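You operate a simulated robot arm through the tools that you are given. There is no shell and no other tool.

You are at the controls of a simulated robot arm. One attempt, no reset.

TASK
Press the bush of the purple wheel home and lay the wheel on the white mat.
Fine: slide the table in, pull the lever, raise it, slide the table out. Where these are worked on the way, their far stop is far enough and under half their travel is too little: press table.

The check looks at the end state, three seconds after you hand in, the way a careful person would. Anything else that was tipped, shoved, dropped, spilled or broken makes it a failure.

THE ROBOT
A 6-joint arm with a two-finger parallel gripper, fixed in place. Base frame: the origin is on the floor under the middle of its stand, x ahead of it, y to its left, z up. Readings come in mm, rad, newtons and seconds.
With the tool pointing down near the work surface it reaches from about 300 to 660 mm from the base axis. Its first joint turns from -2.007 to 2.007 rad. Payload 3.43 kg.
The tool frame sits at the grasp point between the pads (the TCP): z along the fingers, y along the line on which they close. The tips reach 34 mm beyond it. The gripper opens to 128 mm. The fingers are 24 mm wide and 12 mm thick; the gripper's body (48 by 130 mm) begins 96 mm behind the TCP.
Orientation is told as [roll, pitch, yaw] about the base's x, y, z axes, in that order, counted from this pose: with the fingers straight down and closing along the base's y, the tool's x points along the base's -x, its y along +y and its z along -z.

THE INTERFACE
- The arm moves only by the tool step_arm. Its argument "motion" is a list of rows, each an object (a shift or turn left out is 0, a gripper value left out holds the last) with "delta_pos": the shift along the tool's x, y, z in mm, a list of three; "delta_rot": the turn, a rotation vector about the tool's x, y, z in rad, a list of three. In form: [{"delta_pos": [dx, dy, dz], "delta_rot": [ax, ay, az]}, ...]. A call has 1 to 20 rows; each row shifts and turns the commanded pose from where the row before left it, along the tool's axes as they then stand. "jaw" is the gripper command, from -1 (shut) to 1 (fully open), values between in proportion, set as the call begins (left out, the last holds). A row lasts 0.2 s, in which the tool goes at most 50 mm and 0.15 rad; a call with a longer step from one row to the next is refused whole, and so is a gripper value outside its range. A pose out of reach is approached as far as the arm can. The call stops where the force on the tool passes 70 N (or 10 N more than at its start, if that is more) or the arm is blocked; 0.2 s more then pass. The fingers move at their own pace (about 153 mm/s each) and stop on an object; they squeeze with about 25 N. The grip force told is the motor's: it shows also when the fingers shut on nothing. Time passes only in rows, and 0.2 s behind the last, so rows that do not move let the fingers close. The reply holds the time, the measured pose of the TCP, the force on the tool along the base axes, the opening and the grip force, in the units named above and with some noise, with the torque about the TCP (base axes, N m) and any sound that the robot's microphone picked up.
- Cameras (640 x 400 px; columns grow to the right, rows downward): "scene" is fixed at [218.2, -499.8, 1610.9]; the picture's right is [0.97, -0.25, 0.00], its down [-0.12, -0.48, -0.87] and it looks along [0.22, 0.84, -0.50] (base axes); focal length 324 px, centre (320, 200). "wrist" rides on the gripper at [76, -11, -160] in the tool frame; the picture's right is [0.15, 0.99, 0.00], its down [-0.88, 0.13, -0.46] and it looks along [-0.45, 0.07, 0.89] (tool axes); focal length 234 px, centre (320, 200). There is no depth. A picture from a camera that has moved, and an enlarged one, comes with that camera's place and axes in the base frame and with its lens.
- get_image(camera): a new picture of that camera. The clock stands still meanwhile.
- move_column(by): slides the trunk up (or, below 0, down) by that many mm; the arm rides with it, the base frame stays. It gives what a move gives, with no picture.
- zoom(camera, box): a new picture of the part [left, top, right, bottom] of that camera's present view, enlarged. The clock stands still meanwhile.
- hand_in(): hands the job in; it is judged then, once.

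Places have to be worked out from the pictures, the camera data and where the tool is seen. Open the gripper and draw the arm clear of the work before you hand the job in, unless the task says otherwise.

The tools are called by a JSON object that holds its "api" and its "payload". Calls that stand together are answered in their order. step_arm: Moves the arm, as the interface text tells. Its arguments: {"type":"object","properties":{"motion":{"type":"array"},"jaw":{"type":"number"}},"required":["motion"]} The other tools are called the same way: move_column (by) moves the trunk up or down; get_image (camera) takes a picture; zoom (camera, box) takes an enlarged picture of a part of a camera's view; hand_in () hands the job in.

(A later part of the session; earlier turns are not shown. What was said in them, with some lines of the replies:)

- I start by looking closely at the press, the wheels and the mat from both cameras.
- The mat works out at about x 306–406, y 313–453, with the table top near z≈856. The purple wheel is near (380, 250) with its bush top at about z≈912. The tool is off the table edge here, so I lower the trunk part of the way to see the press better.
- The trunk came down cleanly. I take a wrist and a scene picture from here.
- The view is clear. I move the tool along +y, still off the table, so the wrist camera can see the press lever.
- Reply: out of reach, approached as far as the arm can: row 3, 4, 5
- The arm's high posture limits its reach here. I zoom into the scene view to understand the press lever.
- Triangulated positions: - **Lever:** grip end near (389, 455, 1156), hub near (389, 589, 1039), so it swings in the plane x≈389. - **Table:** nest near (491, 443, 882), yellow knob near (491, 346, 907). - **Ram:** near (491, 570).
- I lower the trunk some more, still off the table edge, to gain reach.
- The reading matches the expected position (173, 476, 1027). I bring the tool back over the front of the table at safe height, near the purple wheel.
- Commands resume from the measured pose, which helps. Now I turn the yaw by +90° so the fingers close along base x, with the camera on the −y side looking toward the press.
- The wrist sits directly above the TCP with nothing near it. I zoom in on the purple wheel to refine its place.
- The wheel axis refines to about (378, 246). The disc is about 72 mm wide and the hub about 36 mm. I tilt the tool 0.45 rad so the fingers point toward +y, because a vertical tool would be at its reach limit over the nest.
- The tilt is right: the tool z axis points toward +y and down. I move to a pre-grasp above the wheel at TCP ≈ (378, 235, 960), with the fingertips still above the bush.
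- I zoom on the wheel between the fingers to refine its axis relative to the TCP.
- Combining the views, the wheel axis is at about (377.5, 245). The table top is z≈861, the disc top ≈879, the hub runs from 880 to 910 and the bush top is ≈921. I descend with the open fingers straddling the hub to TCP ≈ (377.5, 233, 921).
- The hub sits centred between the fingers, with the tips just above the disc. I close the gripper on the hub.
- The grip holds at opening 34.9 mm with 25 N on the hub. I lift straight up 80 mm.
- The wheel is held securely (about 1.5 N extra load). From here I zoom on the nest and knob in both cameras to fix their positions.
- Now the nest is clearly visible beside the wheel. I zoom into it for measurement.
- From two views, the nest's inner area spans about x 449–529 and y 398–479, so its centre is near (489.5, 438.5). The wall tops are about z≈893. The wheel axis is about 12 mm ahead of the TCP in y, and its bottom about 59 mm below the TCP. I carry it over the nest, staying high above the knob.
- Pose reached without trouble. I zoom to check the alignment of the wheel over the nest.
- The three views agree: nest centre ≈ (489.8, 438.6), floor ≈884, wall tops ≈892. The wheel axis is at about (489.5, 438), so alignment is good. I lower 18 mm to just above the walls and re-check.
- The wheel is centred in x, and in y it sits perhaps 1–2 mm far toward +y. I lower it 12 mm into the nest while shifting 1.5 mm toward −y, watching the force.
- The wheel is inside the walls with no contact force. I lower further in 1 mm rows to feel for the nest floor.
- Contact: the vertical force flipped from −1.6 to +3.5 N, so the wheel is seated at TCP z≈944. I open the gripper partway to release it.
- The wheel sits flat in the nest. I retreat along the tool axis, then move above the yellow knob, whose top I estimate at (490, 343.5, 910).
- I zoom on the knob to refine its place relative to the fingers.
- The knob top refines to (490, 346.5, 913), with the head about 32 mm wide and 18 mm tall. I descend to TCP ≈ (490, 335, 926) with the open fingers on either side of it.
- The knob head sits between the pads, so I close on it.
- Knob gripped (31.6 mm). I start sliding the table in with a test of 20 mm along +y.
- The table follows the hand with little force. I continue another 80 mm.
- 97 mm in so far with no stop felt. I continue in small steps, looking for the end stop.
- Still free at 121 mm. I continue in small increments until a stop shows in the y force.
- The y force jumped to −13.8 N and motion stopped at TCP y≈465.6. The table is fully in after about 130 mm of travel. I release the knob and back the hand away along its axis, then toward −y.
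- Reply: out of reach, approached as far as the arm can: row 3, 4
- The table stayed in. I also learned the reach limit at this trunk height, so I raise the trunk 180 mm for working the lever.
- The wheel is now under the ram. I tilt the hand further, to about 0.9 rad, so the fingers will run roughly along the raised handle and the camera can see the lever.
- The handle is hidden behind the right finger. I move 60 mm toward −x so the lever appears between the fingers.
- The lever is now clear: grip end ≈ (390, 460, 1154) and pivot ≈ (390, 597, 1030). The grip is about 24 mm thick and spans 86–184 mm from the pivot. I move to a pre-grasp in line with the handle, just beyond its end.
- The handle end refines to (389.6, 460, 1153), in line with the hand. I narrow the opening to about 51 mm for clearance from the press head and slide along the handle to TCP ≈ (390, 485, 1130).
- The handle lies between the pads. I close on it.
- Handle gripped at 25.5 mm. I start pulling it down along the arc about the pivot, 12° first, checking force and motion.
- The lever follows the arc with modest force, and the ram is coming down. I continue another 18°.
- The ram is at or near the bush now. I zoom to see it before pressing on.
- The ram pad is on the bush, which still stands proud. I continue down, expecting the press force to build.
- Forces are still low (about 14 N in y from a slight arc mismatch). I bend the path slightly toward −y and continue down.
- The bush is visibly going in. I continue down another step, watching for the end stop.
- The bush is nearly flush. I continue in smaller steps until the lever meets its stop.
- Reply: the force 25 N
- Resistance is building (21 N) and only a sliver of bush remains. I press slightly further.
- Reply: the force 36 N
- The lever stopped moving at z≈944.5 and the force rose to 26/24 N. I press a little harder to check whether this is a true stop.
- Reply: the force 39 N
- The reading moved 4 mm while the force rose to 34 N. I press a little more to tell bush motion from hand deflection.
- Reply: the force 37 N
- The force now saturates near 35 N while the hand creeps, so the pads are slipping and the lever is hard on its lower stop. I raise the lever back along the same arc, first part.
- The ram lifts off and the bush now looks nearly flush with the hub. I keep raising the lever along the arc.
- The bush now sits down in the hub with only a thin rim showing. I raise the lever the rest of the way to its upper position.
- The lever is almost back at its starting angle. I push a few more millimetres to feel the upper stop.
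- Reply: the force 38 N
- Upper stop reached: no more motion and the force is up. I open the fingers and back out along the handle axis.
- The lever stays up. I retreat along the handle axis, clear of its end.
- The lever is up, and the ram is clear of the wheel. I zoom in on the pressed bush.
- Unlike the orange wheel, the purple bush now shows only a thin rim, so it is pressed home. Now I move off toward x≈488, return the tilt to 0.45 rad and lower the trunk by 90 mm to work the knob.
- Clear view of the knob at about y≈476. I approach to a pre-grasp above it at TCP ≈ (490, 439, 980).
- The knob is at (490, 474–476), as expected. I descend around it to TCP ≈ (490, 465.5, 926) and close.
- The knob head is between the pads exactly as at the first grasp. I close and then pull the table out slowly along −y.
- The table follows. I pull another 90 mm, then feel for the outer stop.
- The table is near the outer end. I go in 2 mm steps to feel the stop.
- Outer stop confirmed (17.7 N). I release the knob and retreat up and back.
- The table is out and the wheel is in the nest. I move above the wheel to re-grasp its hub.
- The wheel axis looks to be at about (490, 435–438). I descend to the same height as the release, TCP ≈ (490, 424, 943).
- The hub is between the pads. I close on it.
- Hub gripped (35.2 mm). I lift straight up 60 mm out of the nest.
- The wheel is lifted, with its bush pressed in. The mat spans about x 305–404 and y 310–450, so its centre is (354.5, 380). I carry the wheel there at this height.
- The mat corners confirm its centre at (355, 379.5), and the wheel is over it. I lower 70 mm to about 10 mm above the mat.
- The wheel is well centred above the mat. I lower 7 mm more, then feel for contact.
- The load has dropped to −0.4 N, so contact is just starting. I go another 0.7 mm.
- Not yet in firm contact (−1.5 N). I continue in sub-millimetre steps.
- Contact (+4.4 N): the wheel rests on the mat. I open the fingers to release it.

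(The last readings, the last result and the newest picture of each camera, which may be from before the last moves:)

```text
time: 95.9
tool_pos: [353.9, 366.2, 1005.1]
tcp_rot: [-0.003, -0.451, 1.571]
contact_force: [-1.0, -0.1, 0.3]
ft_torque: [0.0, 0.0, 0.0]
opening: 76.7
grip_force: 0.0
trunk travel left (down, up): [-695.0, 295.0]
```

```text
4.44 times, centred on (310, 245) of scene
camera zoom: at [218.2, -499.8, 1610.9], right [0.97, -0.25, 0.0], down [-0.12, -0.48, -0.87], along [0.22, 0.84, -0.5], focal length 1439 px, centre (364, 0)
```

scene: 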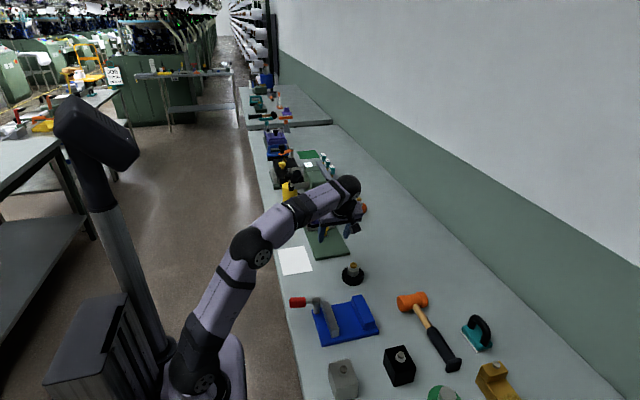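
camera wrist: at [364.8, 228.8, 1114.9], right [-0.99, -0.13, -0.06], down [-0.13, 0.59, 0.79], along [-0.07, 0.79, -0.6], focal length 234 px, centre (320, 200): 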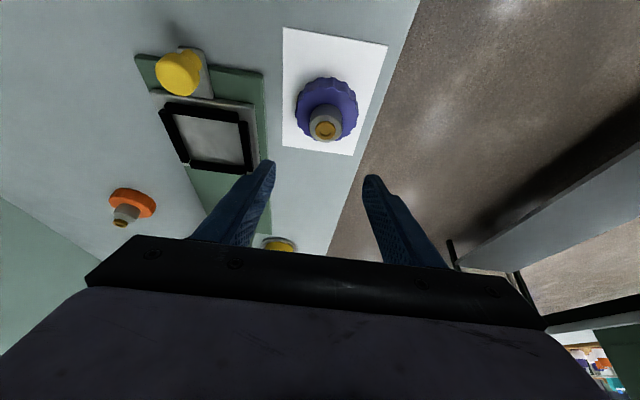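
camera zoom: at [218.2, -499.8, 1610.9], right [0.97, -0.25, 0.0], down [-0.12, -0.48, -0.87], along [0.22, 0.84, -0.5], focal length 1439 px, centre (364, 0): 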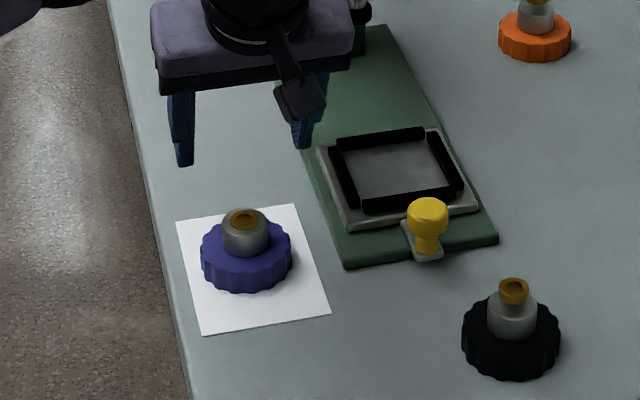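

The wheel stands fully on the mat. I zoom in to judge the bush seating and the wheel's placement.

{"api": "zoom", "payload": {"camera": "scene", "box": [295, 235, 335, 275]}}

{"api": "zoom", "payload": {"camera": "wrist", "box": [270, 20, 400, 160]}}

{"api": "zoom", "payload": {"camera": "scene", "box": [330, 250, 380, 290]}}

```text
10.00 times, centred on (315, 255) of scene
camera zoom: at [218.2, -499.8, 1610.9], right [0.97, -0.25, 0.0], down [-0.12, -0.48, -0.87], along [0.22, 0.84, -0.5], focal length 3239 px, centre (370, -350)
```

zoom: 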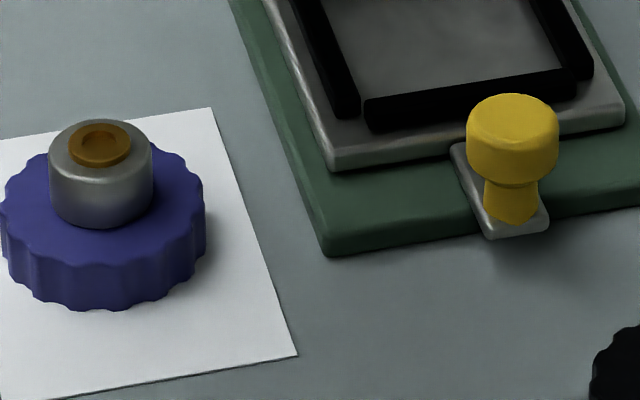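

```text
2.86 times, centred on (335, 90) of wrist
camera zoom: at [364.8, 228.8, 1114.9], right [-0.99, -0.13, -0.06], down [-0.13, 0.59, 0.79], along [-0.07, 0.79, -0.6], focal length 669 px, centre (277, 514)
```

zoom: 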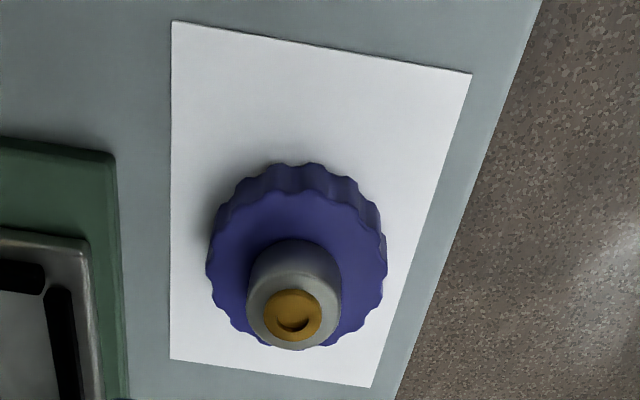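

```text
10.00 times, centred on (355, 270) of scene
camera zoom: at [218.2, -499.8, 1610.9], right [0.97, -0.25, 0.0], down [-0.12, -0.48, -0.87], along [0.22, 0.84, -0.5], focal length 3239 px, centre (-30, -500)
```

zoom: 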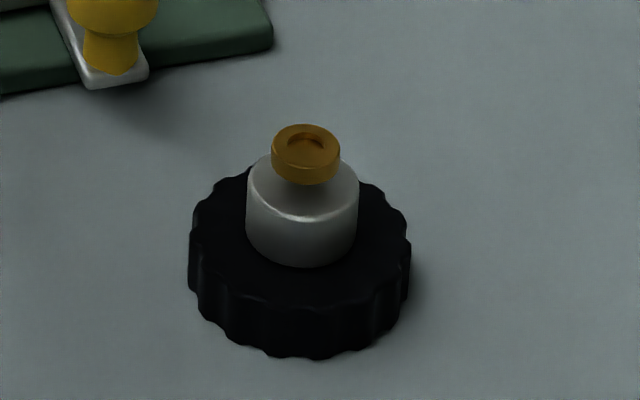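

The wheel is fully inside the mat with margin all round. To judge the bush seating from a flatter angle, I tilt the hand and step aside to x≈444, keeping it well above everything, with the fingers closed out of the view.

{"api": "step_arm", "payload": {"motion": [{"delta_rot": [0, -0.15, 0]}, {"delta_rot": [0, -0.15, 0]}, {"delta_rot": [0, -0.15, 0]}, {"delta_pos": [6.3, -18, 6.5]}, {"delta_pos": [6.3, -18, 6.5]}, {"delta_pos": [6.3, -18, 6.5]}, {"delta_pos": [6.3, -18, 6.5]}, {"delta_pos": [6.3, -18, 6.5]}, {"delta_pos": [0, 0, 0]}], "jaw": -1}}

{"api": "get_image", "payload": {"camera": "wrist"}}

```text
time: 97.9
tool_pos: [444.2, 371.9, 957.8]
tcp_rot: [-0.002, -0.903, 1.573]
contact_force: [-0.2, -0.1, 0.1]
ft_torque: [0.0, 0.03, 0.02]
opening: 0.1
grip_force: 24.9
trunk travel left (down, up): [-695.0, 295.0]
```

```text
taken
camera wrist: at [455.8, 200.0, 997.7], right [-0.99, -0.09, -0.12], down [-0.13, 0.19, 0.97], along [-0.07, 0.98, -0.2], focal length 234 px, centre (320, 200)
```

wrist: 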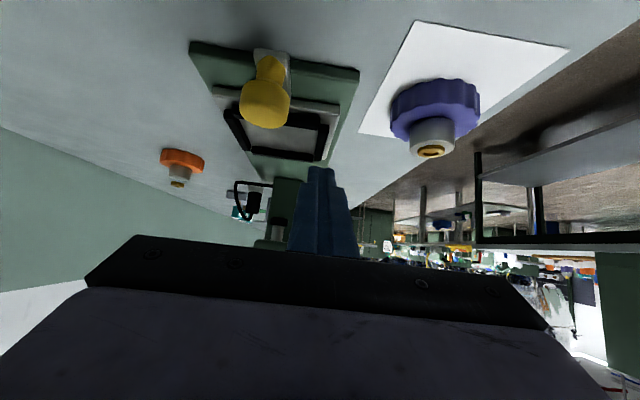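

{"api": "zoom", "payload": {"camera": "wrist", "box": [390, 100, 470, 170]}}

{"api": "zoom", "payload": {"camera": "wrist", "box": [150, 140, 215, 195]}}

```text
5.71 times, centred on (430, 135) of wrist
camera zoom: at [455.8, 200.0, 997.7], right [-0.99, -0.09, -0.12], down [-0.13, 0.19, 0.97], along [-0.07, 0.98, -0.2], focal length 1338 px, centre (-309, 571)
```

zoom: 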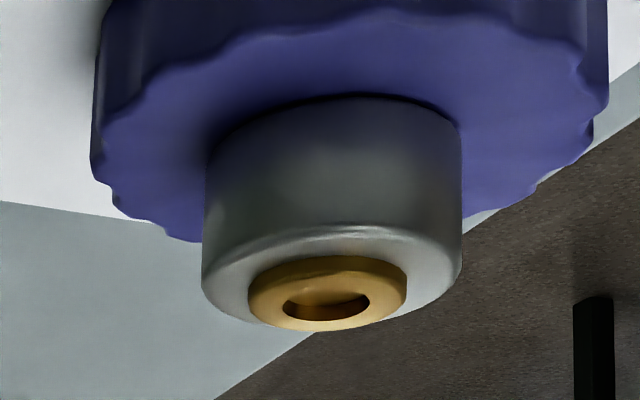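

```text
7.27 times, centred on (182, 168) of wrist
camera zoom: at [455.8, 200.0, 997.7], right [-0.99, -0.09, -0.12], down [-0.13, 0.19, 0.97], along [-0.07, 0.98, -0.2], focal length 1703 px, centre (1320, 436)
```

zoom: 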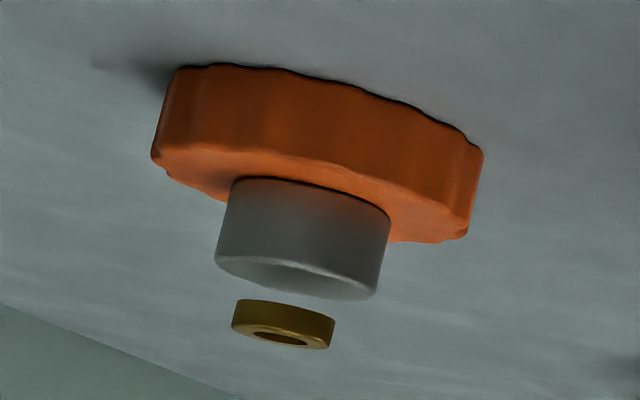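

Close up, the orange wheel's unpressed bush stands far off its hub, while the purple one is seated down in the bore with only its collar showing (about 3 mm). The lever was also hard on its stop, so I judge it home. I now back the arm away toward −y and up, then open the gripper.

{"api": "step_arm", "payload": {"motion": [{"delta_pos": [6.1, 6.3, -17.4]}, {"delta_pos": [6.1, 6.3, -17.4]}, {"delta_pos": [6.1, 6.3, -17.4]}, {"delta_pos": [6.1, 6.3, -17.4]}, {"delta_pos": [6.1, 6.3, -17.4]}, {"delta_pos": [6.1, 6.3, -17.4]}, {"delta_pos": [6.1, 6.3, -17.4]}, {"delta_pos": [0, 0, 0]}]}}

{"api": "move_column", "payload": {"by": 150}}

{"api": "get_image", "payload": {"camera": "scene"}}

{"api": "get_image", "payload": {"camera": "wrist"}}

```text
time: 99.7
tool_pos: [398.9, 251.3, 1001.7]
tcp_rot: [-0.002, -0.903, 1.572]
contact_force: [0.7, 0.1, -1.0]
ft_torque: [-0.05, 0.01, 0.02]
opening: 0.0
grip_force: 24.7
trunk travel left (down, up): [-695.0, 295.0]
```

```text
time: 101.5
tool_pos: [399.1, 250.2, 1150.4]
tcp_rot: [-0.001, -0.902, 1.572]
contact_force: [-0.7, 1.0, 0.3]
ft_torque: [0.01, 0.01, 0.01]
opening: 0.0
grip_force: 25.1
trunk travel left (down, up): [-845.0, 145.0]
```

```text
taken
```

scene: 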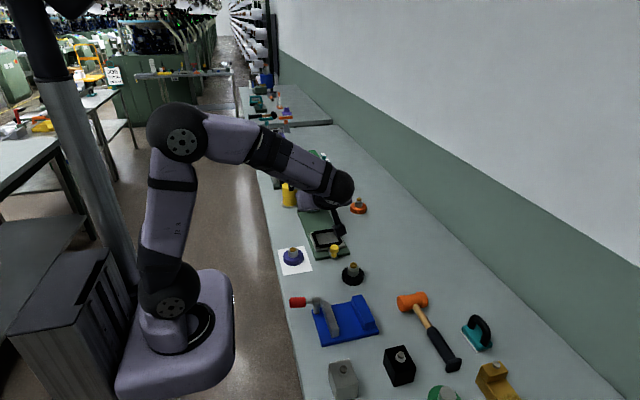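

```text
taken
camera wrist: at [410.4, 78.2, 1190.8], right [-0.99, -0.09, -0.12], down [-0.13, 0.19, 0.97], along [-0.07, 0.98, -0.2], focal length 234 px, centre (320, 200)
```

wrist: 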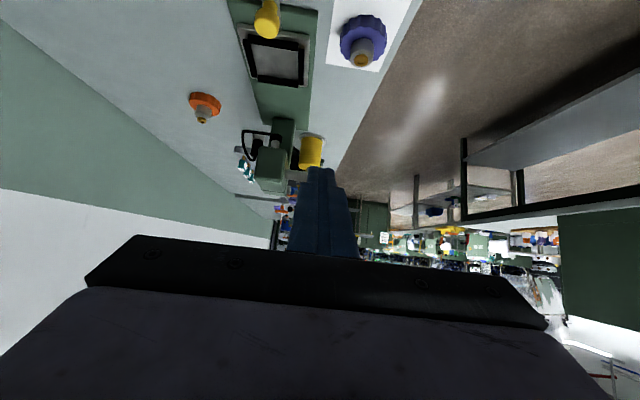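

The scene is tidy. I straighten the tool to vertical, open the gripper and swing the hand off the table.

{"api": "step_arm", "payload": {"motion": [{"delta_rot": [0, 0.15, 0]}, {"delta_rot": [0, 0.15, 0]}, {"delta_rot": [0, 0.15, 0]}, {"delta_rot": [0, 0.15, 0]}, {"delta_rot": [0, 0.15, 0]}, {"delta_rot": [0, 0.15, 0]}, {"delta_pos": [0, 25, 0]}, {"delta_pos": [0, 30, 0]}, {"delta_pos": [0, 30, 0]}, {"delta_pos": [0, 30, 0]}, {"delta_pos": [0, 25, 0]}, {"delta_pos": [0, 0, 0]}], "jaw": 1}}

{"api": "get_image", "payload": {"camera": "scene"}}

{"api": "zoom", "payload": {"camera": "scene", "box": [260, 140, 400, 290]}}

```text
time: 104.1
tool_pos: [258.6, 252.1, 1150.1]
tcp_rot: [-0.001, -0.002, 1.572]
contact_force: [0.6, 0.7, -0.7]
ft_torque: [-0.01, -0.01, 0.0]
opening: 128.1
grip_force: 0.1
trunk travel left (down, up): [-845.0, 145.0]
```

```text
taken
```

scene: 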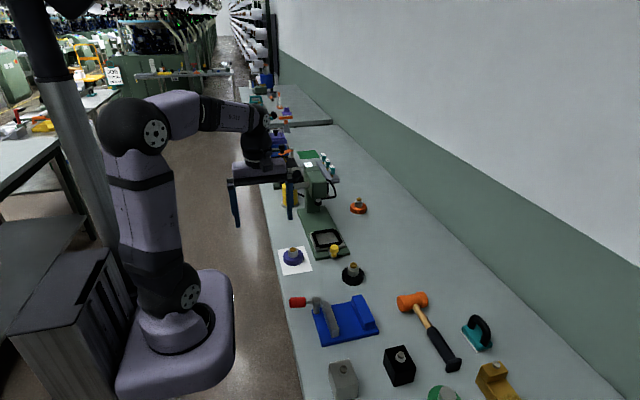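

```text
2.67 times, centred on (330, 215) of scene
camera zoom: at [218.2, -499.8, 1610.9], right [0.97, -0.25, 0.0], down [-0.12, -0.48, -0.87], along [0.22, 0.84, -0.5], focal length 864 px, centre (293, 160)
```

zoom: 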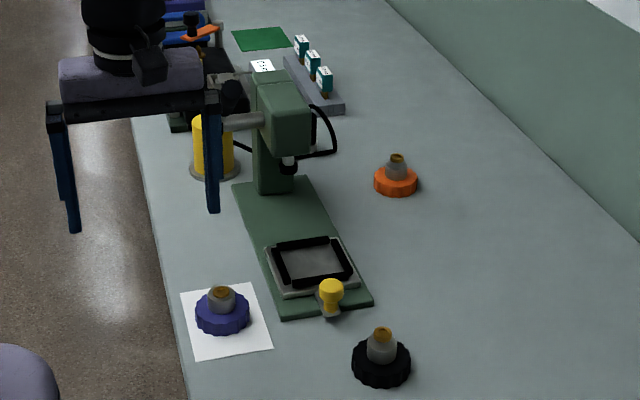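

The purple wheel rests flat and centred on the white mat with its bush pressed in. The press table is back out, the lever is up, and the other objects are where they were. The gripper is open and clear, so I hand in.

{"api": "hand_in", "payload": {}}

```text
The job is handed in.
```

The purple wheel's bush is pressed in, and the wheel is lying flat near the centre of the white mat. I've handed the job in, but no verdict came back.

- **Press cycle:** I slid the table in to its stop, about 130 mm. Then I pulled the lever down until it stopped hard, raised it to its upper stop, and slid the table back out to its stop.
- **Bush:** a collar of about 3 mm still shows above the hub. On the unpressed wheels the bush stands roughly 15 mm proud. I took this as home because the lever would go no further, even when I pulled hard enough for the fingers to slip on the handle. I did not press a second time.
- **Everything else:** nothing looked moved, tipped or dropped in the last pictures. The gripper is open and the arm is raised, drawn back to the edge of the table and clear of the work.
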